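You operate a simulated robot arm through the tools that you are given. There is no shell and no other tool. Be economical: measure what you need, move in short steps, check, and stop when the job is done.

You are at the controls of a simulated two-armed robot. One attempt, no reset.

Task
Switch on the black box, then the monitor, then the yellow box; check Diver 1's line.
Fine: white button for the monitor; hold the red talk button till its green lamp lights; leave knobs, plugs and the other buttons alone.

Only the result counts: the job must be done as asked and must still hold three seconds after the hand-in. Knocking over, shifting, dropping, spilling or breaking anything else fails it.

Robot
Two 7-joint arms with two-finger grippers on one trunk, hanging from a carriage that runs on a gantry, over the field with the corners [-2.575, 0.51], [-2.575, -0.77], [0.125, -0.77], [0.125, 0.51] (x, y) and turns from -328 to 360 degrees about z. Base frame: it is fixed where the carriage stands at the start and does not move with it; the origin is on the floor, on the carriage's upright axis, x ahead of it, y to its left, z up. Lengths are in m, angles in degrees, forces in N, time in s.
The left shoulder is at the start at [0.04, 0.158, 1.402], the right one opposite. Places, roughly: black box [0.5, 0.4, 0.5]; black switch [0.2, 0.5, 0.9]; green switch [0.5, 0.2, 0.5]; grey button [0.6, 0.4, 0.9]; monitor [0.6, 0.4, 1]; red knob [0, 0.5, 0.9]; red talk button [0, 0.5, 0.9]; round red button [0.5, 0.2, 0.5]; square grey button [0.6, 0.2, 0.5]; white button [0.7, 0.4, 0.9]; yellow comms box [0.2, 0.6, 1]; yellow knob [0.2, 0.5, 0.9]; yellow talk button [0.2, 0.5, 0.9]. Payload 1.96 kg a hand.
Tool frame (each hand has its own): the origin (TCP) lies between the finger pads and is the grasp point; the fingertips stand 0.02 m ahead of it; z points along the fingers, y is the line along which they close. The gripper opens to 0.072 m. The gripper's body begins 0.038 m behind the TCP.
Orientation is that of the tool frame in the base frame, as a unit quaternion [x, y, z, w]. With the fingers straight down and closing along the base's y, the tool's x points along the base's -x, its y along +y and its z along -z.

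Tools
- The arms move only by the tool arm_command. It takes "left_moves", "right_moves" or both (then of equal length, played together; a hand with none holds still); each is a list of rows, each a list of 6 numbers: the shift along the base's x, y, z in m, then the turn, a rotation vector about the base's x, y, z in degrees. In form: [[x, y, z, rx, ry, rz], ...]. A call has 1 to 8 rows; each row shifts and turns the commanded pose from where the row before left it. "left_jaw" and "right_jaw" are, for a hand that has rows, the finger opening in m, from 0 to 0.072, set as the call begins (left out, the last holds). Rows are played at 5 a second. More than 0.05 m and 8.6 degrees between two rows, or a gripper value outside its range, and nothing of the call is played. Where a pose cannot be reached the arm comes as near as it can. A force on the tool above 70 N (or 10 N above the force at the start of the call, whichever is more), or a blocked arm, ends the call early, and 0.2 s more pass. Each finger travels about 0.045 m/s and halts on what it meets, pressing with about 33 N; the grip force reading is that of the motor and also rises with nothing between the fingers. The clock runs only during rows and for 0.2 s after the last one: add rows that do not move to give the fingers time. It gives the time, the measured TCP pose, the force on the tool (base axes), the opening and the grip force at its end, in the units of the frame above (readings bear some noise), with the torque about the TCP (base axes, N m) and any sound that the robot's microphone picked up.
- Cameras (640 x 400 px; columns grow to the right, rows downward): "scene" is now at [0.1845, 0.0501, 1.7483]; the picture's right is [0.90, -0.44, 0.00], its down [-0.41, -0.84, -0.36] and it looks along [0.16, 0.33, -0.93] (base axes); focal length 280 px, centre (320, 200). "left" rides on the left gripper at [0.071, -0.019, -0.082] in its tool frame; the picture's right is [0.26, 0.97, 0.00], its down [-0.67, 0.18, -0.72] and it looks along [-0.69, 0.19, 0.70] (tool axes); focal length 280 px, centre (320, 200). "right" rides on the right gripper at [0.071, 0.019, -0.082] in its tool frame; the picture's right is [-0.26, 0.97, 0.00], its down [-0.67, -0.18, -0.72] and it looks along [-0.69, -0.19, 0.70] (tool axes); focal length 280 px, centre (320, 200). There is no depth. A picture from a camera that has moved, and an enlarged one, comes with that camera's place and axes in the base frame and with its lens.
- get_image(camera): a new picture of that camera. No time passes.
- move_column(by): slides the trunk up (or, below 0, down) by that many m; the arms and the scene camera ride with it, the base frame stays. It gives what a move gives, with no picture.
- steer(legs): drives the robot by 1 to 6 legs, each [ahead, left, turn to the left] in m, m and degrees, along the robot's own axes; the way and the turn of a leg run together, so that a leg with both is an arc; at most 1.5 m and 180 degrees a leg. The arms and the cameras ride along, it lands a little off, and it stops where it bumps. It keeps to its track: a leg is cut to what the track allows. It gives what a move gives.
- aim_head(pan, tilt): turns the head with the scene camera to pan (to the left, within 86 degrees either way) and tilt (down, from -29 to 69), counted from straight ahead of the robot. It gives what a move gives.
- zoom(camera, box): a new picture of the part [left, top, right, bottom] of that camera's present view, enlarged. No time passes.
- finish_job(): hands the job in; it is judged then, once.

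Work in short steps. Places have to be worked out from the pictures, the camera data and where the tool is seen: move nearer, look again, correct. Check each grasp and each placing, and mend what went wrong. You have 120 turns and 108 pictures in all, those below and enlarged ones among them. Open the grippers and draw the arms clear of the work before you hand the job in, unless the task says otherwise; then end with one line.

The tools are called after ">>>" as a command line: name --argument value ..., lists and objects as JSON in quotes. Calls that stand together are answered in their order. arm_command: Moves the arms, as the interface text tells. Its arguments: {"type":"object","properties":{"left_moves":{"type":"array","items":{"type":"array","items":{"type":"number"}}},"left_jaw":{"type":"number"},"right_moves":{"type":"array","items":{"type":"array","items":{"type":"number"}}},"right_jaw":{"type":"number"}},"required":[]} The other tools are called the same way: move_column (by) slides the trunk up or down; steer (legs) drives the base; aim_head (pan, tilt) turns the head that bears the scene camera; get_image (camera) takes a picture; zoom (camera, box) takes an enlarged picture of a part of a camera's view; finish_job () hands the job in.

At the start:

```text
time_s: 0.0
left_tcp_pos: [0.269, 0.3793, 1.1473]
left_orientation: [0.0, 1.0, 0.0, 0.0]
left_wrist_force: [-0.4, -0.1, -0.4]
left_moment: [0.01, 0.0, 0.01]
left_width: 0.0719
left_gripper_force: 0.1
right_tcp_pos: [0.3685, 0.0061, 1.1193]
right_orientation: [-0.002, 1.0, 0.001, 0.001]
right_wrist_force: [-0.5, -0.2, -0.4]
right_moment: [0.02, -0.03, -0.01]
right_width: 0.0721
right_gripper_force: 0.1
trunk travel left (down, up): [-0.725, 0.115]
robot x, y, heading: [0.0015, -0.0001, -0.1]
head pan, tilt: [64.1, 68.8]
```

scene: 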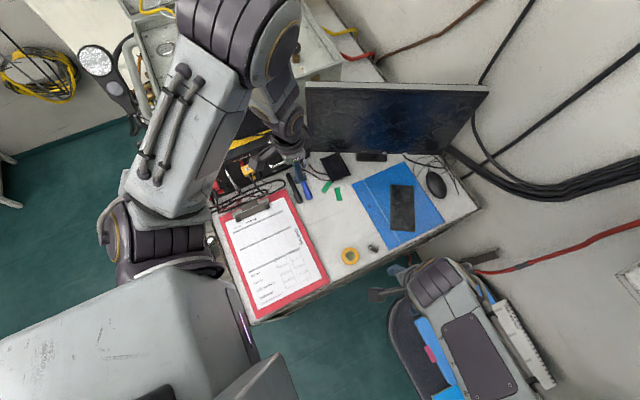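
right: 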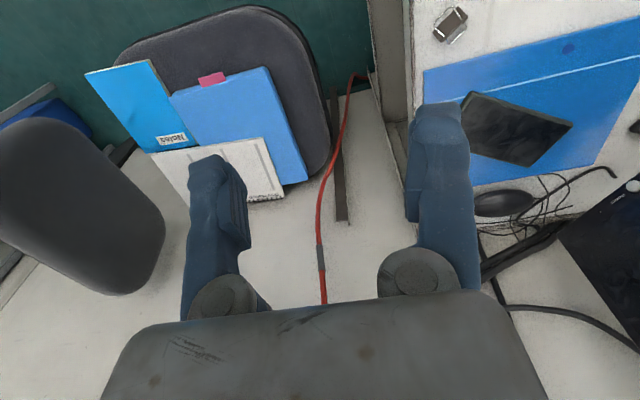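
left: 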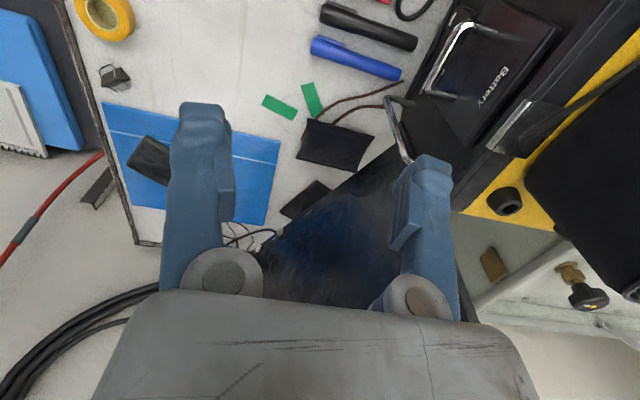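

I'll look first at the surroundings: a flatter head tilt toward the desk and a check of what stands to the robot's right.

>>> aim_head --pan 64 --tilt 35

>>> get_image --camera "scene"

>>> aim_head --pan -80 --tilt 40

>>> get_image --camera "scene"

```text
time_s: 1.0
left_tcp_pos: [0.268, 0.3799, 1.1461]
left_orientation: [-0.001, 1.0, 0.001, 0.0]
left_wrist_force: [-0.3, -0.5, -0.2]
left_moment: [0.03, -0.02, -0.01]
left_width: 0.072
left_gripper_force: 0.0
right_tcp_pos: [0.3686, 0.0057, 1.1195]
right_orientation: [-0.001, 1.0, 0.0, 0.001]
right_wrist_force: [0.5, -0.1, -0.8]
right_moment: [0.01, -0.01, -0.06]
right_width: 0.0723
right_gripper_force: 0.1
trunk travel left (down, up): [-0.725, 0.115]
robot x, y, heading: [0.0014, 0.0017, 0.0]
head pan, tilt: [64.0, 35.0]
```

```text
104 pictures are left
camera scene: at [0.1987, 0.0789, 1.7919], right [0.9, -0.44, 0.0], down [-0.25, -0.52, -0.82], along [0.36, 0.74, -0.57], focal length 280 px, centre (320, 200)
```

scene: 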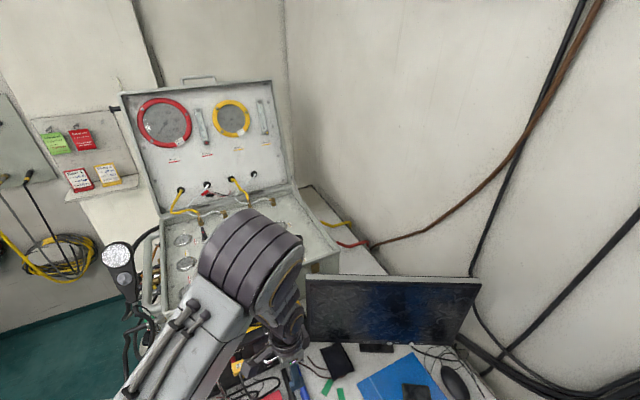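

```text
time_s: 3.3
left_tcp_pos: [0.269, 0.3786, 1.147]
left_orientation: [0.0, 1.0, 0.0, 0.0]
left_wrist_force: [0.6, -0.8, 0.1]
left_moment: [-0.01, 0.0, -0.03]
left_width: 0.0719
left_gripper_force: 0.0
right_tcp_pos: [0.3682, 0.0054, 1.1196]
right_orientation: [-0.001, 1.0, 0.0, 0.002]
right_wrist_force: [-0.8, 0.1, -0.1]
right_moment: [0.03, 0.0, -0.01]
right_width: 0.0719
right_gripper_force: 0.1
trunk travel left (down, up): [-0.725, 0.115]
robot x, y, heading: [0.0014, -0.001, -0.0]
head pan, tilt: [-80.0, 40.0]
```

```text
103 pictures are left
camera scene: at [0.1749, -0.0839, 1.7844], right [-0.98, -0.17, 0.0], down [-0.11, 0.63, -0.77], along [0.13, -0.75, -0.64], focal length 280 px, centre (320, 200)
```

scene: 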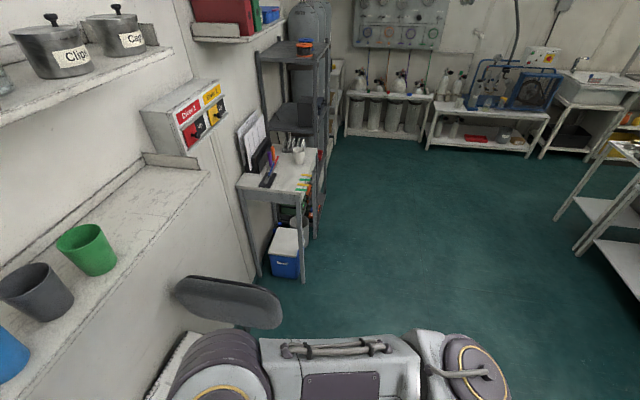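

The room is free at −x and the chair's at about (0.5,−0.3), below hand height. I'll draw off from the desk to see its front.

>>> steer --legs '[[0, -0.3, 0], [-0.3, -0.3, 0]]'

>>> aim_head --pan 50 --tilt 40

>>> get_image --camera "scene"

```text
time_s: 7.5
left_tcp_pos: [-0.0321, -0.2217, 1.1471]
left_orientation: [0.001, 1.0, 0.0, 0.0]
left_wrist_force: [-0.6, 0.7, 0.6]
left_moment: [0.0, -0.01, 0.02]
left_width: 0.0719
left_gripper_force: 0.1
right_tcp_pos: [0.0654, -0.5969, 1.1185]
right_orientation: [0.0, 1.0, 0.0, 0.001]
right_wrist_force: [0.2, 0.3, -0.2]
right_moment: [-0.03, 0.0, -0.03]
right_width: 0.0722
right_gripper_force: 0.1
trunk travel left (down, up): [-0.725, 0.115]
robot x, y, heading: [-0.3015, -0.6001, 0.1]
head pan, tilt: [-80.0, 40.0]
```

```text
time_s: 9.6
left_tcp_pos: [-0.0323, -0.2224, 1.1468]
left_orientation: [0.001, 1.0, 0.0, 0.0]
left_wrist_force: [0.1, -0.3, 0.3]
left_moment: [0.02, 0.01, 0.05]
left_width: 0.0718
left_gripper_force: 0.1
right_tcp_pos: [0.0665, -0.5961, 1.1196]
right_orientation: [0.0, 1.0, 0.0, 0.001]
right_wrist_force: [-0.1, -0.6, 0.3]
right_moment: [0.02, 0.01, 0.01]
right_width: 0.0719
right_gripper_force: 0.0
trunk travel left (down, up): [-0.725, 0.115]
robot x, y, heading: [-0.3005, -0.5991, 0.1]
head pan, tilt: [50.0, 40.0]
```

```text
102 pictures are left
camera scene: at [-0.0871, -0.5357, 1.7844], right [0.76, -0.64, 0.0], down [-0.41, -0.49, -0.77], along [0.49, 0.59, -0.64], focal length 280 px, centre (320, 200)
```

scene: 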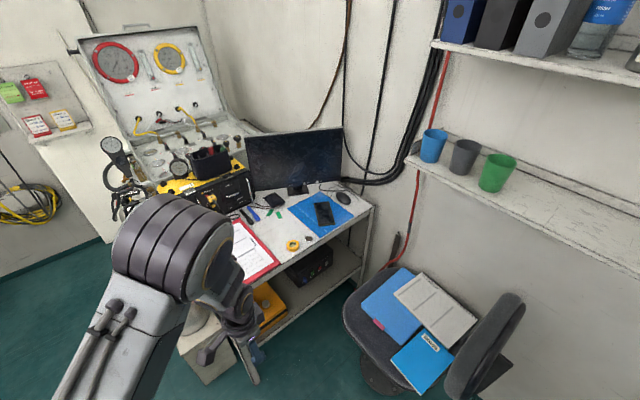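

The black box is on the low shelf under the desk. I'll turn to face the desk (+y) and lower the trunk to view fronts.

>>> steer --legs '[[0, 0, 90]]'

>>> move_column --by -0.6

>>> aim_head --pan -38 --tilt 20

>>> get_image --camera "scene"

```text
time_s: 13.9
left_tcp_pos: [-0.6803, -0.3298, 1.1461]
left_orientation: [-0.706, 0.708, 0.0, -0.001]
left_wrist_force: [0.0, -0.1, -0.2]
left_moment: [0.0, 0.0, -0.01]
left_width: 0.0718
left_gripper_force: 0.0
right_tcp_pos: [-0.3052, -0.2324, 1.1197]
right_orientation: [-0.707, 0.708, 0.001, 0.001]
right_wrist_force: [-0.7, -0.3, 0.2]
right_moment: [0.03, 0.0, -0.04]
right_width: 0.0721
right_gripper_force: 0.1
trunk travel left (down, up): [-0.725, 0.115]
robot x, y, heading: [-0.3012, -0.5976, 89.7]
head pan, tilt: [50.0, 40.0]
```

```text
refused: -0.6 is not a number from -0.4 to 0.4
```

```text
time_s: 15.5
left_tcp_pos: [-0.6799, -0.3294, 1.1469]
left_orientation: [-0.705, 0.709, 0.0, -0.001]
left_wrist_force: [0.1, -0.3, -0.1]
left_moment: [0.01, 0.0, 0.03]
left_width: 0.0721
left_gripper_force: 0.0
right_tcp_pos: [-0.3048, -0.2329, 1.1201]
right_orientation: [-0.706, 0.708, 0.001, 0.0]
right_wrist_force: [-1.4, -0.5, 0.1]
right_moment: [0.0, 0.0, -0.02]
right_width: 0.072
right_gripper_force: 0.1
trunk travel left (down, up): [-0.725, 0.115]
robot x, y, heading: [-0.3041, -0.5996, 89.7]
head pan, tilt: [-38.0, 20.0]
```

```text
101 pictures are left
camera scene: at [-0.2438, -0.3671, 1.8158], right [0.79, -0.62, 0.0], down [-0.21, -0.27, -0.94], along [0.58, 0.74, -0.34], focal length 280 px, centre (320, 200)
```

scene: 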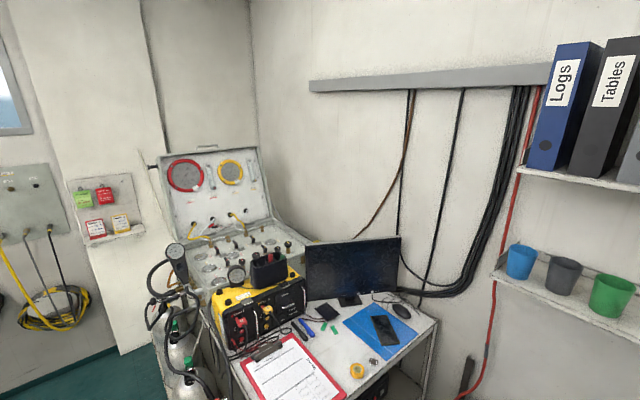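

Cylinders stand at about y 0.6, well away. Lower the trunk in two steps and look.

>>> move_column --by -0.4

>>> aim_head --pan -45 --tilt 15

>>> get_image --camera "scene"

>>> move_column --by -0.3

>>> get_image --camera "scene"

```text
time_s: 19.3
left_tcp_pos: [-0.6792, -0.3294, 0.7465]
left_orientation: [-0.706, 0.708, 0.0, 0.0]
left_wrist_force: [-0.1, -0.7, -0.9]
left_moment: [-0.02, 0.01, 0.01]
left_width: 0.0719
left_gripper_force: 0.1
right_tcp_pos: [-0.3056, -0.2329, 0.7207]
right_orientation: [-0.706, 0.708, 0.002, 0.001]
right_wrist_force: [-0.5, -0.1, -0.5]
right_moment: [-0.01, 0.03, 0.02]
right_width: 0.0719
right_gripper_force: 0.2
trunk travel left (down, up): [-0.325, 0.515]
robot x, y, heading: [-0.3026, -0.6014, 89.9]
head pan, tilt: [-38.0, 20.0]
```

```text
time_s: 20.0
left_tcp_pos: [-0.6791, -0.3294, 0.7463]
left_orientation: [-0.706, 0.708, 0.0, -0.001]
left_wrist_force: [-0.2, 0.5, -0.6]
left_moment: [-0.02, 0.0, 0.02]
left_width: 0.0722
left_gripper_force: 0.1
right_tcp_pos: [-0.3063, -0.2324, 0.7199]
right_orientation: [-0.706, 0.708, 0.0, 0.0]
right_wrist_force: [-0.6, 0.1, -0.6]
right_moment: [-0.02, -0.02, -0.01]
right_width: 0.0721
right_gripper_force: 0.0
trunk travel left (down, up): [-0.325, 0.515]
robot x, y, heading: [-0.3025, -0.6001, 89.6]
head pan, tilt: [-45.0, 15.0]
```

```text
100 pictures are left
camera scene: at [-0.2351, -0.3745, 1.4239], right [0.7, -0.71, 0.0], down [-0.18, -0.18, -0.97], along [0.69, 0.68, -0.26], focal length 280 px, centre (320, 200)
```

scene: 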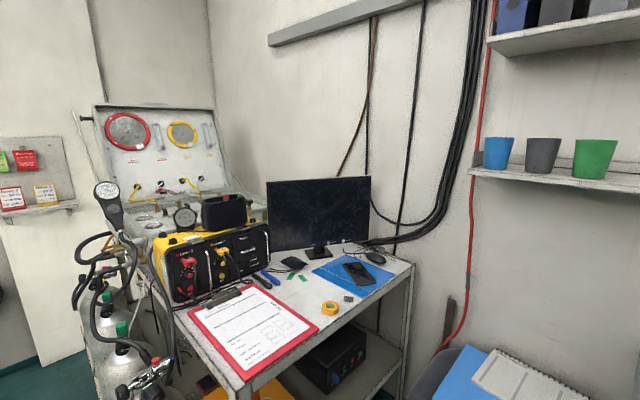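

```text
time_s: 23.0
left_tcp_pos: [-0.681, -0.3301, 0.4482]
left_orientation: [-0.706, 0.708, -0.001, 0.0]
left_wrist_force: [-1.0, -0.3, -0.3]
left_moment: [-0.03, -0.01, 0.0]
left_width: 0.0719
left_gripper_force: 0.0
right_tcp_pos: [-0.3062, -0.2312, 0.4202]
right_orientation: [-0.707, 0.707, 0.001, 0.0]
right_wrist_force: [-0.2, 0.0, -0.2]
right_moment: [0.0, -0.01, 0.0]
right_width: 0.0718
right_gripper_force: 0.1
trunk travel left (down, up): [-0.025, 0.815]
robot x, y, heading: [-0.3024, -0.6045, 89.6]
head pan, tilt: [-45.0, 15.0]
```

```text
99 pictures are left
camera scene: at [-0.2351, -0.3744, 1.124], right [0.7, -0.71, 0.0], down [-0.18, -0.18, -0.97], along [0.69, 0.68, -0.26], focal length 280 px, centre (320, 200)
```

scene: 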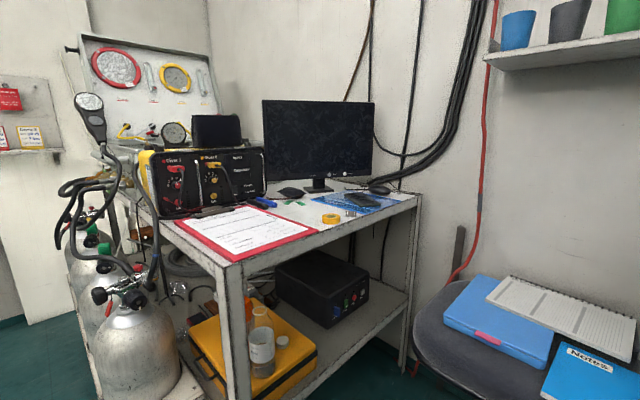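

Now I have a clear view of all fronts; zooming on each.

>>> zoom --camera "scene" --box '[300, 240, 400, 340]'

>>> zoom --camera "scene" --box '[130, 140, 280, 225]'

>>> zoom --camera "scene" --box '[290, 150, 390, 210]'

```text
4.00 times, centred on (350, 290) of scene
camera zoom: at [-0.2351, -0.3744, 1.124], right [0.7, -0.71, 0.0], down [-0.18, -0.18, -0.97], along [0.69, 0.68, -0.26], focal length 1122 px, centre (200, -160)
```

zoom: 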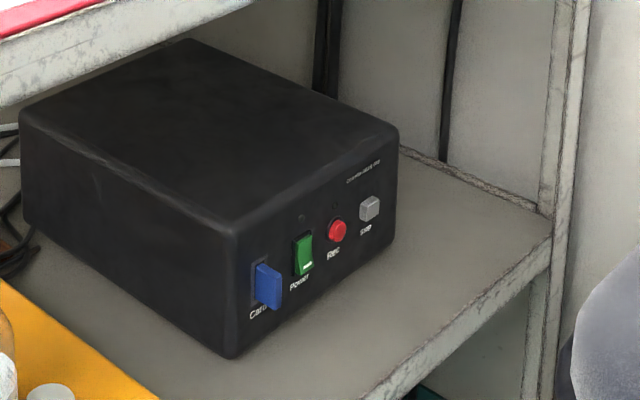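

```text
4.27 times, centred on (205, 182) of scene
camera zoom: at [-0.2351, -0.3744, 1.124], right [0.7, -0.71, 0.0], down [-0.18, -0.18, -0.97], along [0.69, 0.68, -0.26], focal length 1196 px, centre (811, 275)
```

zoom: 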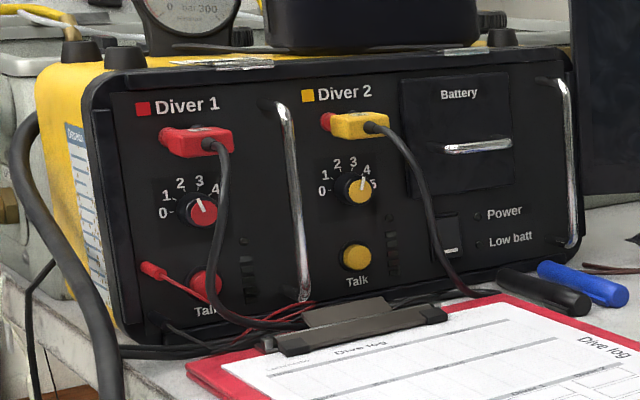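

```text
6.40 times, centred on (340, 180) of scene
camera zoom: at [-0.2351, -0.3744, 1.124], right [0.7, -0.71, 0.0], down [-0.18, -0.18, -0.97], along [0.69, 0.68, -0.26], focal length 1794 px, centre (192, 328)
```

zoom: 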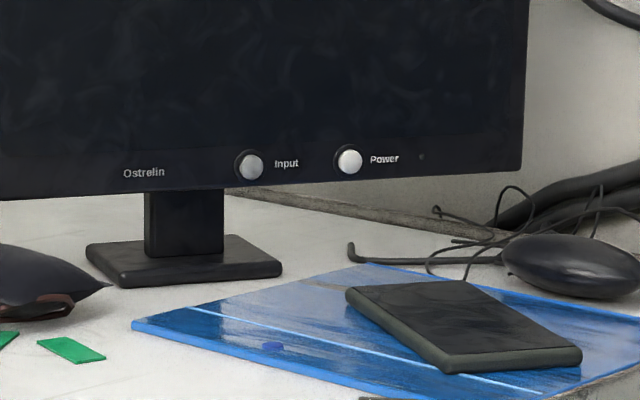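

Geometry: green switch ≈(0.48,0.2,0.48), white Power button ≈(0.70,0.4,0.917), red talk ≈(0.045,0.5,0.90), black switch ≈(0.23,0.5,0.90). I'll first turn the right hand about vertical so its camera ends up on top when the tool points forward.

>>> move_column --by 0.3

>>> arm_command --right_moves '[[0, 0, 0, 0, 0, -8.5], [0, 0, 0, 0, 0, -8.5], [0, 0, 0, 0, 0, -8.5], [0, 0, 0, 0, 0, -8.5], [0, 0, 0, 0, 0, -8.5], [0, 0, 0, 0, 0, -8.5], [0, 0, 0, 0, 0, -8.5], [0, 0, 0, 0, 0, -8.5]]' --right_jaw 0

>>> get_image --camera "right"

```text
time_s: 26.0
left_tcp_pos: [-0.6801, -0.3298, 0.7471]
left_orientation: [-0.706, 0.709, 0.001, 0.0]
left_wrist_force: [0.1, -0.6, 0.0]
left_moment: [0.01, -0.01, -0.01]
left_width: 0.072
left_gripper_force: 0.0
right_tcp_pos: [-0.3069, -0.2322, 0.7197]
right_orientation: [-0.707, 0.707, 0.001, 0.001]
right_wrist_force: [-0.6, -0.8, 0.1]
right_moment: [0.01, 0.05, 0.01]
right_width: 0.0722
right_gripper_force: 0.0
trunk travel left (down, up): [-0.325, 0.515]
robot x, y, heading: [-0.2992, -0.6011, 89.7]
head pan, tilt: [-45.0, 15.0]
```

```text
time_s: 27.8
left_tcp_pos: [-0.679, -0.3286, 0.747]
left_orientation: [-0.706, 0.709, 0.001, 0.0]
left_wrist_force: [-0.3, -0.7, 0.0]
left_moment: [-0.03, 0.01, 0.0]
left_width: 0.072
left_gripper_force: 0.1
right_tcp_pos: [-0.3052, -0.2328, 0.7185]
right_orientation: [-0.188, 0.982, 0.0, 0.001]
right_wrist_force: [0.3, 1.0, -0.6]
right_moment: [0.0, -0.04, 0.01]
right_width: 0.0
right_gripper_force: 30.0
trunk travel left (down, up): [-0.325, 0.515]
robot x, y, heading: [-0.3013, -0.6002, 89.8]
head pan, tilt: [-45.0, 15.0]
```

```text
95 pictures are left
camera right: at [-0.3792, -0.2413, 0.8007], right [-0.11, 0.99, 0.0], down [0.69, 0.08, 0.72], along [0.71, 0.08, -0.7], focal length 280 px, centre (320, 200)
```

right: 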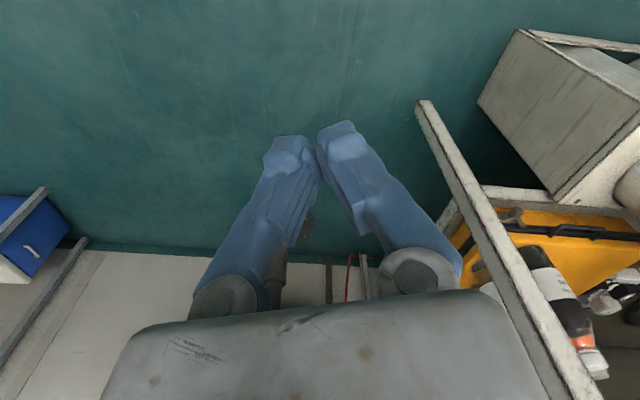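

The wrist turns well. I'll go the other way round instead (shorter to the wanted pose), in several calls.

>>> arm_command --right_moves '[[0, 0, 0, 0, 0, 8.5], [0, 0, 0, 0, 0, 8.5], [0, 0, 0, 0, 0, 8.5], [0, 0, 0, 0, 0, 8.5], [0, 0, 0, 0, 0, 8.5], [0, 0, 0, 0, 0, 8.5], [0, 0, 0, 0, 0, 8.5], [0, 0, 0, 0, 0, 8.5]]'

>>> arm_command --right_moves '[[0, 0, 0, 0, 0, 8.5], [0, 0, 0, 0, 0, 8.5], [0, 0, 0, 0, 0, 8.5], [0, 0, 0, 0, 0, 8.5], [0, 0, 0, 0, 0, 8.5], [0, 0, 0, 0, 0, 8.5], [0, 0, 0, 0, 0, 8.5], [0, 0, 0, 0, 0, 8.5]]'

>>> arm_command --right_moves '[[0, 0, 0, 0, 0, 8.5], [0, 0, 0, 0, 0, 8.5], [0, 0, 0, 0, 0, 8.5], [0, 0, 0, 0, 0, 8.5], [0, 0, 0, 0, 0, 8.5], [0, 0, 0, 0, 0, 8.5], [0, 0, 0, 0, 0, 8.5], [0, 0, 0, 0, 0, 8.5]]'

```text
time_s: 29.6
left_tcp_pos: [-0.6799, -0.33, 0.7468]
left_orientation: [-0.706, 0.709, 0.0, 0.0]
left_wrist_force: [-0.9, 0.1, 0.6]
left_moment: [0.0, 0.0, -0.01]
left_width: 0.0721
left_gripper_force: 0.0
right_tcp_pos: [-0.3067, -0.2323, 0.719]
right_orientation: [-0.707, 0.707, 0.001, 0.0]
right_wrist_force: [-0.5, -0.8, -0.6]
right_moment: [0.01, 0.0, 0.0]
right_width: 0.0
right_gripper_force: 29.8
trunk travel left (down, up): [-0.325, 0.515]
robot x, y, heading: [-0.3014, -0.6004, 89.9]
head pan, tilt: [-45.0, 15.0]
```

```text
time_s: 31.4
left_tcp_pos: [-0.6792, -0.3303, 0.7462]
left_orientation: [-0.705, 0.709, 0.0, -0.001]
left_wrist_force: [-0.8, -0.6, 0.1]
left_moment: [0.01, -0.03, 0.01]
left_width: 0.072
left_gripper_force: 0.2
right_tcp_pos: [-0.3067, -0.2324, 0.7187]
right_orientation: [0.982, -0.19, -0.001, 0.0]
right_wrist_force: [0.2, -0.6, -0.1]
right_moment: [0.01, 0.01, -0.03]
right_width: 0.0
right_gripper_force: 30.0
trunk travel left (down, up): [-0.325, 0.515]
robot x, y, heading: [-0.3013, -0.6028, 89.8]
head pan, tilt: [-45.0, 15.0]
```

```text
time_s: 33.2
left_tcp_pos: [-0.6807, -0.329, 0.7466]
left_orientation: [-0.707, 0.708, 0.0, 0.001]
left_wrist_force: [-0.5, -0.2, 0.5]
left_moment: [0.04, -0.01, 0.01]
left_width: 0.0722
left_gripper_force: 0.0
right_tcp_pos: [-0.3068, -0.2327, 0.7194]
right_orientation: [0.92, 0.391, -0.001, 0.001]
right_wrist_force: [0.4, 0.2, 0.5]
right_moment: [0.02, -0.04, 0.0]
right_width: 0.0
right_gripper_force: 29.8
trunk travel left (down, up): [-0.325, 0.515]
robot x, y, heading: [-0.3, -0.5972, 89.9]
head pan, tilt: [-45.0, 15.0]
```

The hand's x axis now heads 46°. Yaw 24° more, then pitch the fingers up toward the forward direction.

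>>> arm_command --right_moves '[[0, 0, 0, 0, 0, 8], [0, 0, 0, 0, 0, 8], [0, 0, 0, 0, 0, 8]]'

>>> arm_command --right_moves '[[0, 0, 0, 8.0, -2.9, 0], [0, 0, 0, 8.0, -2.9, 0], [0, 0, 0, 8.0, -2.9, 0], [0, 0, 0, 8.0, -2.9, 0], [0, 0, 0, 8.0, -2.9, 0], [0, 0, 0, 8.0, -2.9, 0], [0, 0, 0, 8.0, -2.9, 0], [0, 0, 0, 8.0, -2.9, 0]]'

>>> get_image --camera "right"

```text
time_s: 34.0
left_tcp_pos: [-0.6791, -0.3287, 0.7479]
left_orientation: [-0.706, 0.708, 0.0, 0.0]
left_wrist_force: [0.1, 0.7, 0.4]
left_moment: [0.02, 0.01, -0.02]
left_width: 0.0717
left_gripper_force: 0.0
right_tcp_pos: [-0.3053, -0.2325, 0.7189]
right_orientation: [0.819, 0.574, 0.0, 0.001]
right_wrist_force: [1.6, -0.2, 0.6]
right_moment: [0.02, 0.0, -0.01]
right_width: 0.0
right_gripper_force: 29.8
trunk travel left (down, up): [-0.325, 0.515]
robot x, y, heading: [-0.3017, -0.6005, 89.8]
head pan, tilt: [-45.0, 15.0]
```

```text
time_s: 35.8
left_tcp_pos: [-0.6795, -0.33, 0.7467]
left_orientation: [-0.705, 0.709, 0.0, 0.0]
left_wrist_force: [-0.7, 0.5, -1.0]
left_moment: [0.03, 0.02, -0.03]
left_width: 0.0718
left_gripper_force: 0.0
right_tcp_pos: [-0.2398, -0.1299, 0.7124]
right_orientation: [0.678, 0.476, 0.456, -0.323]
right_wrist_force: [-0.1, 0.0, 0.0]
right_moment: [0.01, -0.01, 0.01]
right_width: 0.0001
right_gripper_force: 29.9
right hand out of reach, approached as far as the arm can: row 5, 6, 7, 8
trunk travel left (down, up): [-0.325, 0.515]
robot x, y, heading: [-0.2989, -0.6004, 89.8]
head pan, tilt: [-45.0, 15.0]
```

```text
94 pictures are left
camera right: at [-0.2376, -0.183, 0.8098], right [0.87, -0.42, -0.25], down [-0.48, -0.8, -0.36], along [-0.05, 0.43, -0.9], focal length 280 px, centre (320, 200)
```

right: 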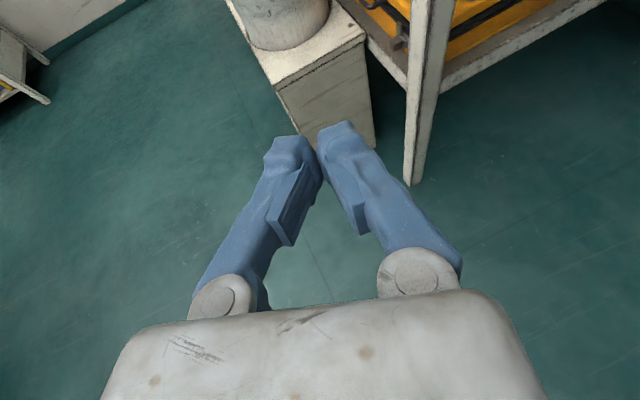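

Pitch reached 22° below level; the hand just needed more distance from the body. I'll stretch it forward to make the commanded pose reachable.

>>> arm_command --right_moves '[[0.02, 0.04, 0, 0, 0, 0], [0.02, 0.04, 0, 0, 0, 0], [0.02, 0.04, 0, 0, 0, 0]]'

>>> get_image --camera "scene"

```text
time_s: 36.6
left_tcp_pos: [-0.6779, -0.3289, 0.7468]
left_orientation: [-0.706, 0.708, 0.001, 0.001]
left_wrist_force: [-0.7, -0.3, -0.2]
left_moment: [-0.03, 0.02, 0.0]
left_width: 0.0719
left_gripper_force: 0.0
right_tcp_pos: [-0.178, -0.0089, 0.7146]
right_orientation: [0.679, 0.475, 0.458, -0.322]
right_wrist_force: [0.3, 0.8, -0.5]
right_moment: [-0.02, -0.02, -0.01]
right_width: 0.0004
right_gripper_force: 29.6
trunk travel left (down, up): [-0.325, 0.515]
robot x, y, heading: [-0.3036, -0.6007, 90.0]
head pan, tilt: [-45.0, 15.0]
```

```text
93 pictures are left
camera scene: at [-0.2347, -0.374, 1.4241], right [0.7, -0.71, 0.0], down [-0.18, -0.18, -0.97], along [0.69, 0.68, -0.26], focal length 280 px, centre (320, 200)
```

scene: 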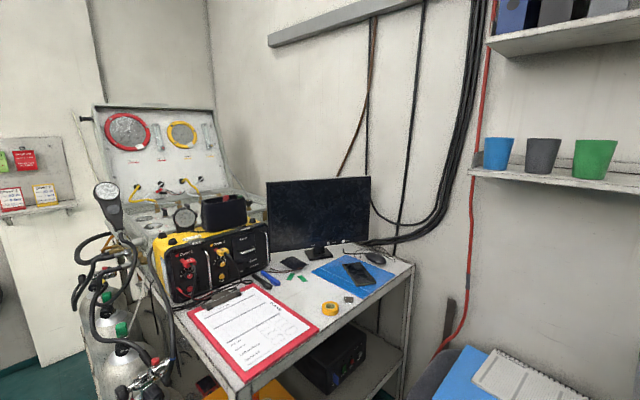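

Let me see how the right arm hangs (elbow position) before going near the chair.

>>> aim_head --pan -60 --tilt 65

>>> get_image --camera "scene"

```text
time_s: 37.8
left_tcp_pos: [-0.6797, -0.3276, 0.747]
left_orientation: [-0.706, 0.709, -0.001, 0.0]
left_wrist_force: [-0.3, 0.0, -0.5]
left_moment: [0.0, 0.02, 0.01]
left_width: 0.0718
left_gripper_force: 0.1
right_tcp_pos: [-0.1806, -0.01, 0.7138]
right_orientation: [0.68, 0.475, 0.457, -0.321]
right_wrist_force: [0.3, 0.9, 0.1]
right_moment: [0.0, 0.03, 0.01]
right_width: 0.0002
right_gripper_force: 29.2
trunk travel left (down, up): [-0.325, 0.515]
robot x, y, heading: [-0.3051, -0.6021, 89.8]
head pan, tilt: [-60.0, 65.0]
```

```text
92 pictures are left
camera scene: at [-0.2486, -0.4101, 1.3521], right [0.5, -0.87, 0.0], down [-0.79, -0.45, -0.42], along [0.37, 0.21, -0.91], focal length 280 px, centre (320, 200)
```

scene: 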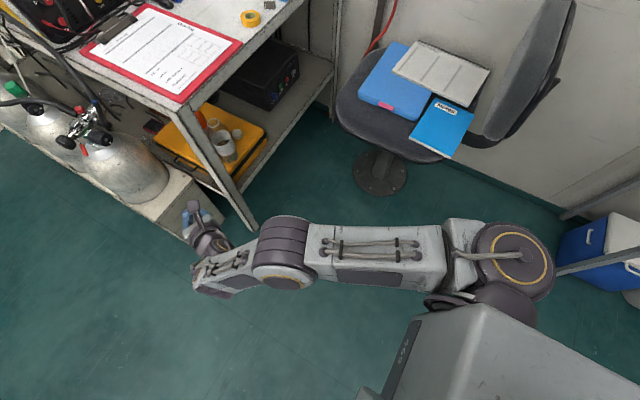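

Elbow is well placed; chair seat occupies x≥0.4, y −0.5..0. I'll slide right along the desk, pull the left hand back a bit, and lower the trunk, then arc in.

>>> steer --legs '[[0, -0.38, 0]]'

>>> arm_command --left_moves '[[0, -0.04, 0, 0, 0, 0], [0, -0.04, 0, 0, 0, 0]]'

>>> move_column --by -0.2

>>> get_image --camera "scene"

>>> get_image --camera "right"

```text
time_s: 40.2
left_tcp_pos: [-0.2978, -0.3303, 0.7466]
left_orientation: [-0.705, 0.709, 0.0, 0.0]
left_wrist_force: [0.4, 0.1, 0.5]
left_moment: [-0.01, 0.02, 0.02]
left_width: 0.0719
left_gripper_force: 0.1
right_tcp_pos: [0.2034, -0.0134, 0.714]
right_orientation: [0.68, 0.475, 0.457, -0.322]
right_wrist_force: [0.1, 0.6, 0.6]
right_moment: [-0.03, 0.03, 0.0]
right_width: 0.0
right_gripper_force: 29.8
trunk travel left (down, up): [-0.325, 0.515]
robot x, y, heading: [0.0772, -0.6021, 89.7]
head pan, tilt: [-60.0, 65.0]
```

```text
time_s: 40.8
left_tcp_pos: [-0.2994, -0.4126, 0.7469]
left_orientation: [-0.705, 0.709, 0.0, 0.0]
left_wrist_force: [0.4, -0.8, -0.1]
left_moment: [0.02, 0.0, -0.03]
left_width: 0.072
left_gripper_force: 0.1
right_tcp_pos: [0.202, -0.0132, 0.7137]
right_orientation: [0.68, 0.475, 0.457, -0.321]
right_wrist_force: [-0.6, -0.9, -1.1]
right_moment: [0.03, -0.04, 0.02]
right_width: 0.0
right_gripper_force: 29.7
trunk travel left (down, up): [-0.325, 0.515]
robot x, y, heading: [0.079, -0.601, 89.8]
head pan, tilt: [-60.0, 65.0]
```

```text
time_s: 43.0
left_tcp_pos: [-0.2987, -0.4105, 0.5483]
left_orientation: [-0.705, 0.709, 0.0, 0.0]
left_wrist_force: [0.7, -0.6, -0.3]
left_moment: [0.06, -0.03, 0.01]
left_width: 0.0718
left_gripper_force: 0.1
right_tcp_pos: [0.2023, -0.0119, 0.5128]
right_orientation: [0.68, 0.474, 0.458, -0.321]
right_wrist_force: [0.2, 0.5, -1.1]
right_moment: [0.01, 0.0, 0.04]
right_width: 0.0
right_gripper_force: 30.5
trunk travel left (down, up): [-0.125, 0.715]
robot x, y, heading: [0.0801, -0.6042, 89.4]
head pan, tilt: [-60.0, 65.0]
```

```text
91 pictures are left
camera scene: at [0.1323, -0.4117, 1.1521], right [0.5, -0.87, 0.0], down [-0.79, -0.45, -0.42], along [0.37, 0.21, -0.91], focal length 280 px, centre (320, 200)
```

scene: 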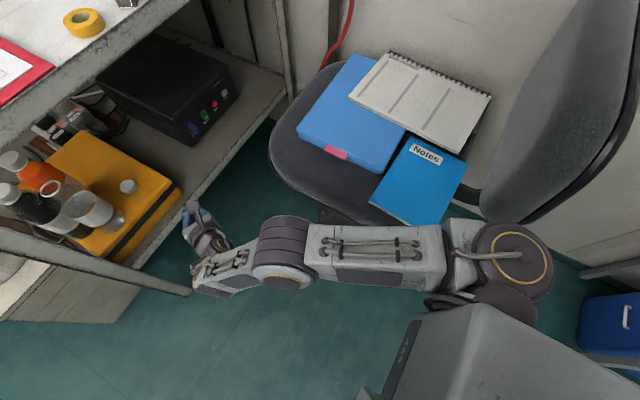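

```text
90 pictures are left
camera right: at [0.2033, -0.0654, 0.6099], right [0.87, -0.42, -0.25], down [-0.49, -0.8, -0.36], along [-0.05, 0.43, -0.9], focal length 280 px, centre (320, 200)
```

right: 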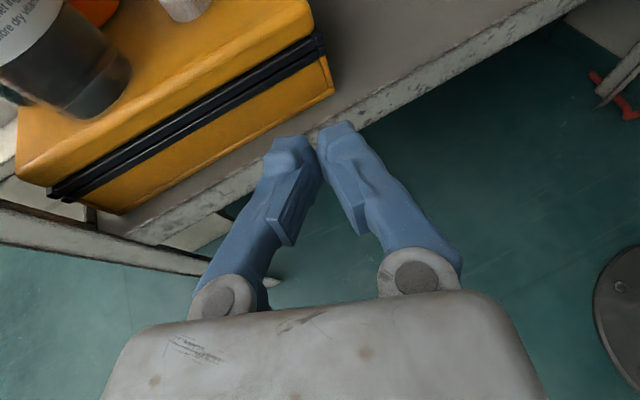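

Clear path: arc forward-right so the hand comes in front of the black box left of the chair.

>>> steer --legs '[[0.17, 0.0, -22]]'

>>> get_image --camera "scene"

>>> get_image --camera "right"

```text
time_s: 44.5
left_tcp_pos: [-0.1669, -0.1171, 0.5474]
left_orientation: [-0.557, 0.831, 0.0, 0.0]
left_wrist_force: [0.4, 1.5, -0.2]
left_moment: [-0.04, 0.03, 0.02]
left_width: 0.072
left_gripper_force: 0.1
right_tcp_pos: [0.4462, 0.0625, 0.5148]
right_orientation: [0.758, 0.336, 0.51, -0.228]
right_wrist_force: [0.1, 0.4, 0.2]
right_moment: [0.02, -0.03, 0.0]
right_width: 0.0001
right_gripper_force: 29.6
trunk travel left (down, up): [-0.125, 0.715]
robot x, y, heading: [0.1116, -0.4423, 67.9]
head pan, tilt: [-60.0, 65.0]
```

```text
89 pictures are left
camera scene: at [0.2325, -0.2816, 1.1521], right [0.13, -0.99, 0.0], down [-0.9, -0.12, -0.42], along [0.42, 0.06, -0.91], focal length 280 px, centre (320, 200)
```

scene: 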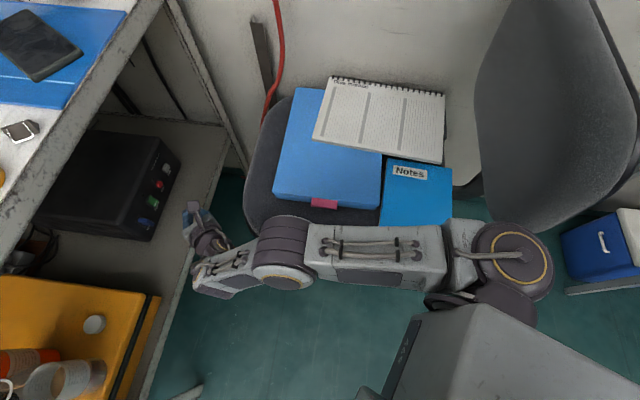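

```text
88 pictures are left
camera right: at [0.4282, 0.0126, 0.6098], right [0.65, -0.72, -0.25], down [-0.75, -0.56, -0.36], along [0.12, 0.42, -0.9], focal length 280 px, centre (320, 200)
```

right: 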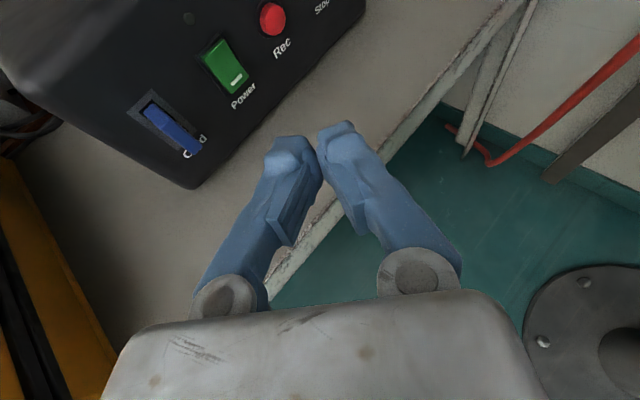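

Hand is in front of the box. Close look at the rocker.

>>> zoom --camera "right" --box '[120, 0, 340, 160]'

>>> zoom --camera "scene" --box '[120, 130, 210, 250]'

```text
2.50 times, centred on (230, 80) of right
camera zoom: at [0.4282, 0.0126, 0.6098], right [0.65, -0.72, -0.25], down [-0.75, -0.56, -0.36], along [0.12, 0.42, -0.9], focal length 701 px, centre (545, 500)
```

zoom: 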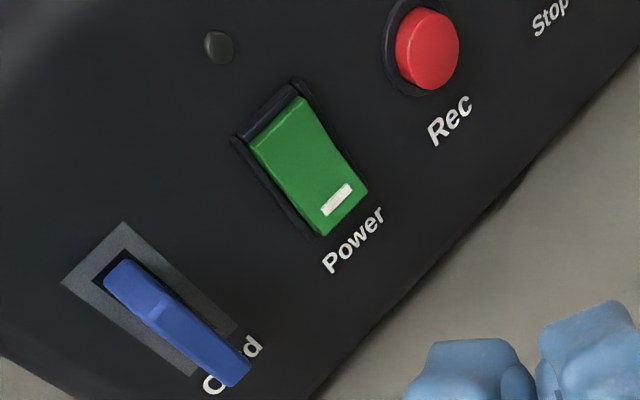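

```text
3.33 times, centred on (165, 190) of scene
camera zoom: at [0.2325, -0.2816, 1.1521], right [0.13, -0.99, 0.0], down [-0.9, -0.12, -0.42], along [0.42, 0.06, -0.91], focal length 935 px, centre (837, 233)
```

zoom: 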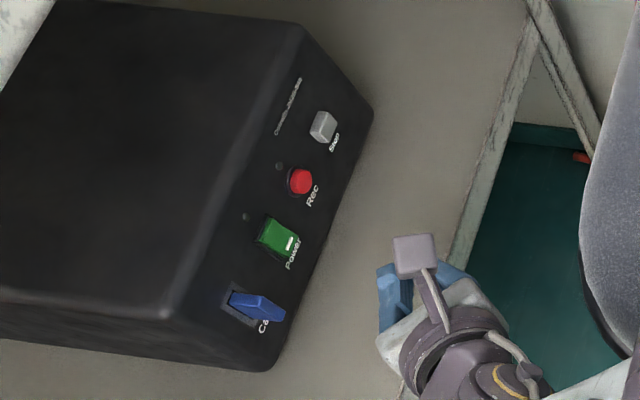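

Rocker's top is sunk and its bottom end (white bar) stands out, so the bottom at about (0.481, 0.19, 0.465) must be pressed. I'll yaw the hand toward the panel normal and pitch a bit more down, while staying clear of the chair.

>>> arm_command --right_moves '[[0.004, 0, 0.006, 0, 0, 7.5], [0.004, 0, 0.006, 0, 0, 7.5], [0.004, 0, 0, 0, 0, 7.5], [0, 0, 0, 0, 0, 7.5], [0, 0, 0, -6.35, 1.35, 0], [0, 0, 0, -6.35, 1.35, 0]]'

>>> get_image --camera "scene"

>>> get_image --camera "right"

```text
time_s: 45.9
left_tcp_pos: [-0.1663, -0.1177, 0.5466]
left_orientation: [-0.557, 0.831, 0.0, 0.0]
left_wrist_force: [0.4, -0.2, -0.2]
left_moment: [0.01, 0.01, 0.0]
left_width: 0.0718
left_gripper_force: 0.0
right_tcp_pos: [0.4608, 0.061, 0.5253]
right_orientation: [0.691, 0.557, 0.359, -0.289]
right_wrist_force: [-0.4, 0.8, -0.9]
right_moment: [0.01, -0.05, -0.03]
right_width: 0.0001
right_gripper_force: 29.2
trunk travel left (down, up): [-0.125, 0.715]
robot x, y, heading: [0.11, -0.4394, 67.5]
head pan, tilt: [-60.0, 65.0]
```

```text
85 pictures are left
camera scene: at [0.2327, -0.2821, 1.1518], right [0.13, -0.99, 0.0], down [-0.9, -0.12, -0.42], along [0.42, 0.06, -0.91], focal length 280 px, centre (320, 200)
```

scene: 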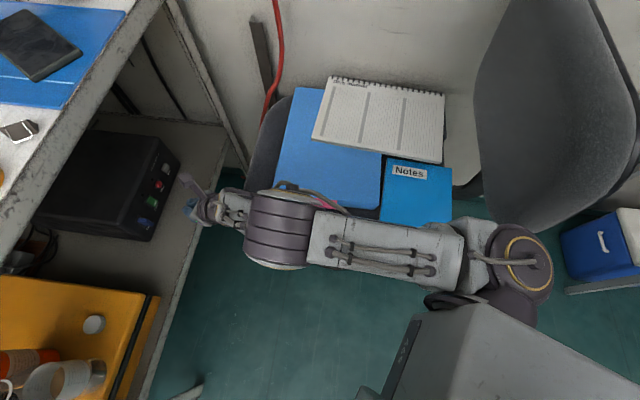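

```text
84 pictures are left
camera right: at [0.4735, 0.0312, 0.6298], right [0.91, -0.35, -0.21], down [-0.39, -0.91, -0.14], along [-0.15, 0.21, -0.97], focal length 280 px, centre (320, 200)
```

right: 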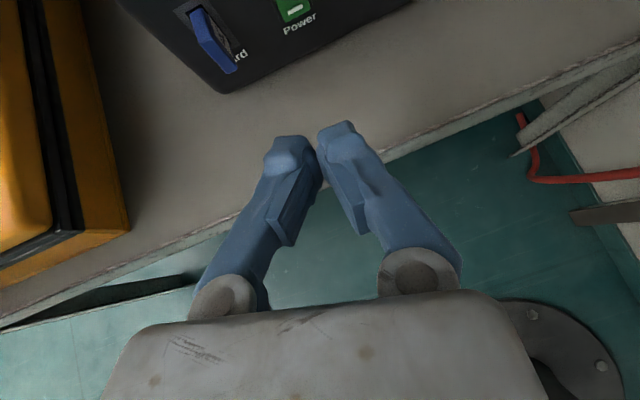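

Tip is now at about (0.464,0.077,0.513). Advance to ~4 cm before the rocker's lower end and check.

>>> arm_command --right_moves '[[0.006, 0.02, -0.015, 0, 0, 0], [0.006, 0.025, -0.018, 0, 0, 0], [0.005, 0.025, -0.018, 0, 0, 0]]'

>>> get_image --camera "right"

>>> zoom --camera "scene" --box '[120, 150, 220, 230]'

```text
time_s: 46.7
left_tcp_pos: [-0.1659, -0.1197, 0.5471]
left_orientation: [-0.557, 0.831, -0.001, 0.0]
left_wrist_force: [-0.3, -0.7, -1.0]
left_moment: [-0.01, 0.0, 0.02]
left_width: 0.072
left_gripper_force: 0.0
right_tcp_pos: [0.4767, 0.1233, 0.4759]
right_orientation: [0.691, 0.557, 0.358, -0.289]
right_wrist_force: [0.4, -0.7, 0.1]
right_moment: [-0.02, 0.02, 0.02]
right_width: 0.0
right_gripper_force: 29.8
right hand out of reach, approached as far as the arm can: row 3
trunk travel left (down, up): [-0.125, 0.715]
robot x, y, heading: [0.1132, -0.4396, 67.9]
head pan, tilt: [-60.0, 65.0]
```

```text
83 pictures are left
camera right: at [0.4901, 0.0938, 0.5813], right [0.91, -0.35, -0.21], down [-0.38, -0.91, -0.14], along [-0.15, 0.21, -0.97], focal length 280 px, centre (320, 200)
```

right: 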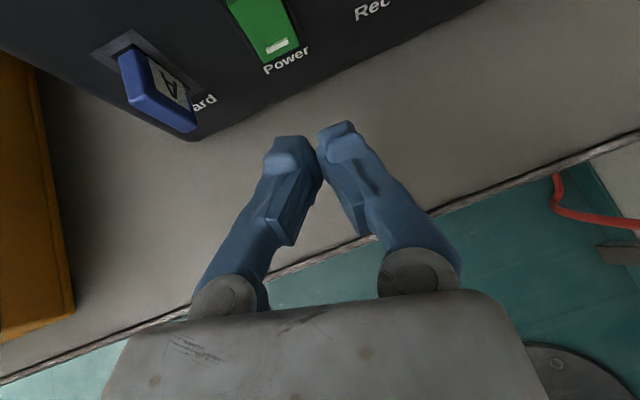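

```text
5.00 times, centred on (170, 190) of scene
camera zoom: at [0.2333, -0.2824, 1.1521], right [0.13, -0.99, 0.0], down [-0.9, -0.12, -0.42], along [0.42, 0.06, -0.91], focal length 1402 px, centre (1070, 250)
```

zoom: 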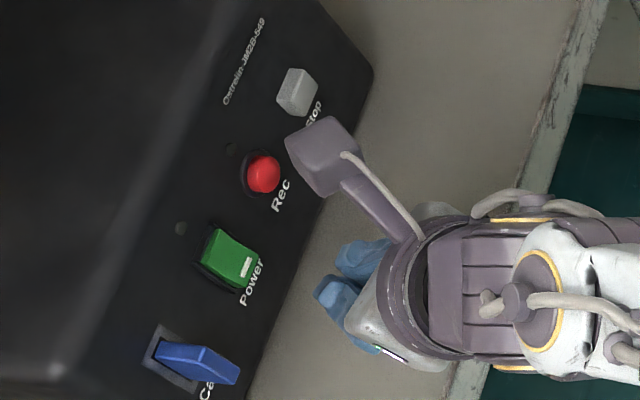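

Arm is at its reach limit with the tip ~4 cm short. I'll pull the hand back 8 cm and drive the base 8 cm closer to the desk.

>>> arm_command --right_moves '[[0, -0.03, 0.0, 0, 0, 0], [0, -0.03, 0, 0, 0, 0], [0, -0.03, 0, 0, 0, 0]]'

>>> steer --legs '[[0.074, 0.03, 0]]'

>>> get_image --camera "right"

```text
time_s: 47.7
left_tcp_pos: [-0.1785, -0.0888, 0.554]
left_orientation: [-0.561, 0.827, 0.009, 0.003]
left_wrist_force: [-0.6, 0.3, 0.1]
left_moment: [-0.07, -0.03, 0.01]
left_width: 0.072
left_gripper_force: 0.1
right_tcp_pos: [0.4543, 0.0874, 0.4983]
right_orientation: [0.674, 0.558, 0.367, -0.316]
right_wrist_force: [-0.1, -0.6, -0.3]
right_moment: [0.0, 0.0, 0.03]
right_width: 0.0
right_gripper_force: 29.5
trunk travel left (down, up): [-0.125, 0.715]
robot x, y, heading: [0.1093, -0.4376, 68.5]
head pan, tilt: [-60.0, 65.0]
stopped in row 3 (right hand): the arm was blocked; the commanded pose is now the measured one
```

```text
time_s: 48.4
left_tcp_pos: [-0.1788, -0.0996, 0.5519]
left_orientation: [-0.563, 0.827, 0.005, 0.002]
left_wrist_force: [-0.9, 0.5, 0.1]
left_moment: [-0.01, -0.03, -0.02]
left_width: 0.0719
left_gripper_force: 0.1
right_tcp_pos: [0.4488, 0.0853, 0.5009]
right_orientation: [0.668, 0.561, 0.369, -0.32]
right_wrist_force: [0.0, 0.6, 0.1]
right_moment: [0.0, -0.04, -0.01]
right_width: 0.0
right_gripper_force: 30.1
trunk travel left (down, up): [-0.125, 0.715]
robot x, y, heading: [0.1117, -0.4359, 68.5]
head pan, tilt: [-60.0, 65.0]
stopped in leg 1: the robot was blocked; the commanded pose is now the measured one
```

```text
81 pictures are left
camera right: at [0.4649, 0.0492, 0.6031], right [0.93, -0.29, -0.24], down [-0.34, -0.92, -0.2], along [-0.16, 0.27, -0.95], focal length 280 px, centre (320, 200)
```

right: 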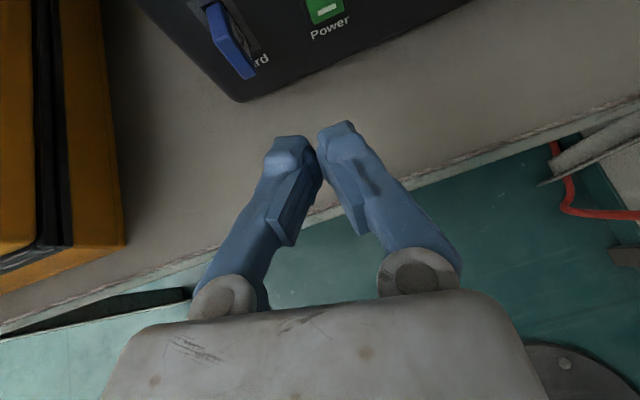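

Something blocked the arm; look at it from the scene camera.

>>> get_image --camera "scene"

>>> aim_head --pan -85 --tilt 50

>>> get_image --camera "scene"

>>> get_image --camera "left"

```text
80 pictures are left
camera scene: at [0.2253, -0.2629, 1.1532], right [0.15, -0.99, -0.01], down [-0.9, -0.13, -0.42], along [0.42, 0.07, -0.91], focal length 280 px, centre (320, 200)
```

scene: 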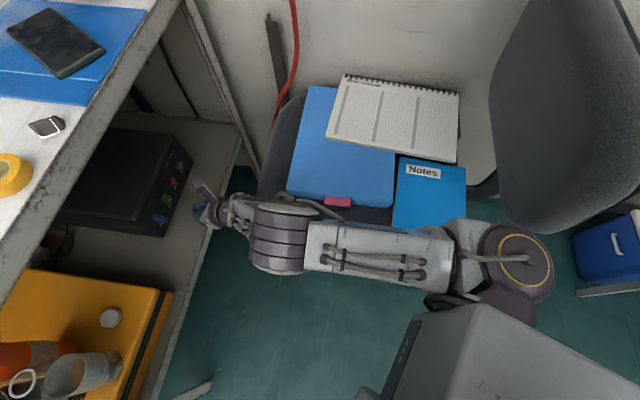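

```text
time_s: 49.3
left_tcp_pos: [-0.18, -0.0968, 0.5528]
left_orientation: [-0.563, 0.827, 0.005, 0.002]
left_wrist_force: [-0.4, -0.4, -0.4]
left_moment: [0.02, 0.0, -0.03]
left_width: 0.0722
left_gripper_force: 0.0
right_tcp_pos: [0.4507, 0.0859, 0.5014]
right_orientation: [0.669, 0.56, 0.369, -0.321]
right_wrist_force: [-0.6, -0.7, -0.1]
right_moment: [0.0, -0.02, -0.01]
right_width: 0.0001
right_gripper_force: 29.8
trunk travel left (down, up): [-0.125, 0.715]
robot x, y, heading: [0.1078, -0.4347, 68.3]
head pan, tilt: [-85.0, 50.0]
```

```text
79 pictures are left
camera scene: at [0.2383, -0.2936, 1.1713], right [-0.29, -0.96, -0.01], down [-0.74, 0.23, -0.64], along [0.61, -0.17, -0.77], focal length 280 px, centre (320, 200)
```

scene: 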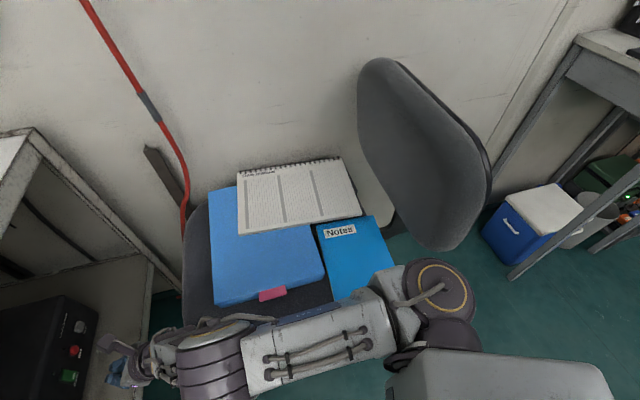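

```text
78 pictures are left
camera left: at [-0.1874, -0.1707, 0.6336], right [-0.99, 0.11, 0.01], down [0.08, 0.69, 0.72], along [0.08, 0.72, -0.69], focal length 280 px, centre (320, 200)
```

left: 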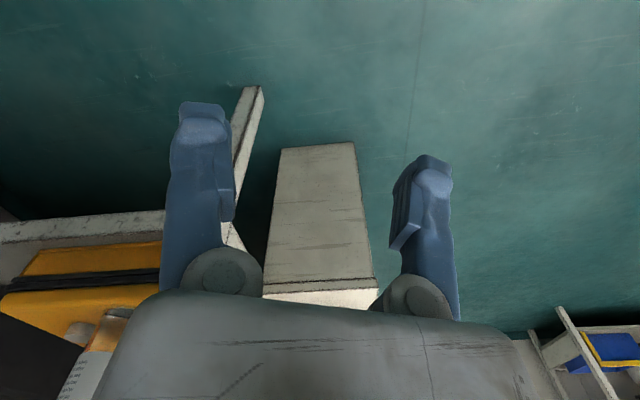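

The body was pushed up a little, so the elbow pressed down on the seat/books. Raise the trunk to relieve it, then check that nothing on the chair shifted.

>>> move_column --by 0.1

>>> get_image --camera "scene"

```text
time_s: 50.6
left_tcp_pos: [-0.1731, -0.1154, 0.6476]
left_orientation: [-0.562, 0.827, 0.001, 0.0]
left_wrist_force: [-0.4, 0.3, -0.6]
left_moment: [-0.02, -0.04, -0.01]
left_width: 0.0721
left_gripper_force: 0.1
right_tcp_pos: [0.4577, 0.0631, 0.5937]
right_orientation: [0.673, 0.562, 0.366, -0.313]
right_wrist_force: [0.5, 0.3, 0.6]
right_moment: [-0.02, -0.02, 0.0]
right_width: 0.0
right_gripper_force: 29.1
trunk travel left (down, up): [-0.225, 0.615]
robot x, y, heading: [0.1119, -0.4301, 68.5]
head pan, tilt: [-85.0, 50.0]
```

```text
77 pictures are left
camera scene: at [0.2427, -0.3056, 1.2702], right [-0.29, -0.96, 0.0], down [-0.73, 0.22, -0.64], along [0.62, -0.18, -0.77], focal length 280 px, centre (320, 200)
```

scene: 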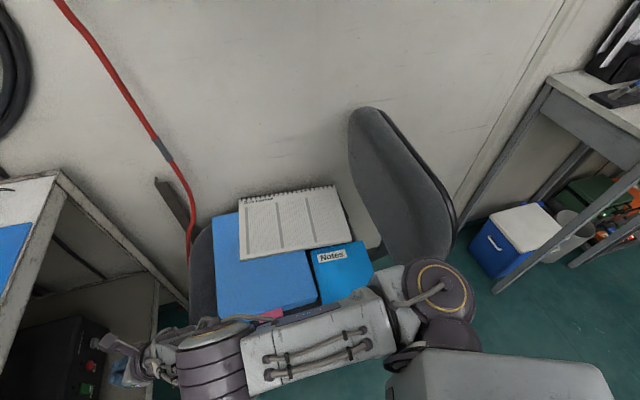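

Chair items agree with their earlier places within measurement error. The elbow needs to be higher: I'll raise the trunk, back out to free space and reshape the arm to come down steeply (about 50° pitch).

>>> move_column --by 0.1

>>> steer --legs '[[-0.203, 0.242, 0]]'

>>> get_image --camera "scene"

```text
time_s: 51.9
left_tcp_pos: [-0.173, -0.1164, 0.7475]
left_orientation: [-0.562, 0.827, 0.0, -0.001]
left_wrist_force: [0.0, 1.0, -0.2]
left_moment: [-0.01, 0.0, 0.01]
left_width: 0.0718
left_gripper_force: 0.0
right_tcp_pos: [0.4602, 0.0631, 0.6924]
right_orientation: [0.673, 0.563, 0.365, -0.312]
right_wrist_force: [0.6, 0.6, -0.2]
right_moment: [0.0, -0.03, 0.0]
right_width: 0.0
right_gripper_force: 29.7
trunk travel left (down, up): [-0.325, 0.515]
robot x, y, heading: [0.1091, -0.4323, 68.4]
head pan, tilt: [-85.0, 50.0]
```

```text
time_s: 54.0
left_tcp_pos: [-0.4714, -0.2156, 0.7476]
left_orientation: [-0.561, 0.828, 0.0, 0.0]
left_wrist_force: [0.5, 0.0, -0.6]
left_moment: [-0.03, 0.01, 0.02]
left_width: 0.072
left_gripper_force: 0.0
right_tcp_pos: [0.1597, -0.0384, 0.6922]
right_orientation: [0.673, 0.562, 0.366, -0.312]
right_wrist_force: [-0.7, -0.1, -1.0]
right_moment: [0.0, -0.03, -0.03]
right_width: 0.0
right_gripper_force: 29.6
trunk travel left (down, up): [-0.325, 0.515]
robot x, y, heading: [-0.1915, -0.5349, 68.7]
head pan, tilt: [-85.0, 50.0]
```

```text
76 pictures are left
camera scene: at [-0.0562, -0.4061, 1.3701], right [-0.29, -0.96, 0.0], down [-0.73, 0.22, -0.64], along [0.62, -0.19, -0.77], focal length 280 px, centre (320, 200)
```

scene: 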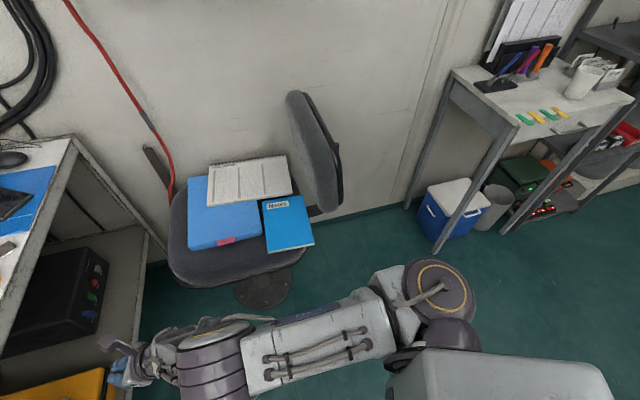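

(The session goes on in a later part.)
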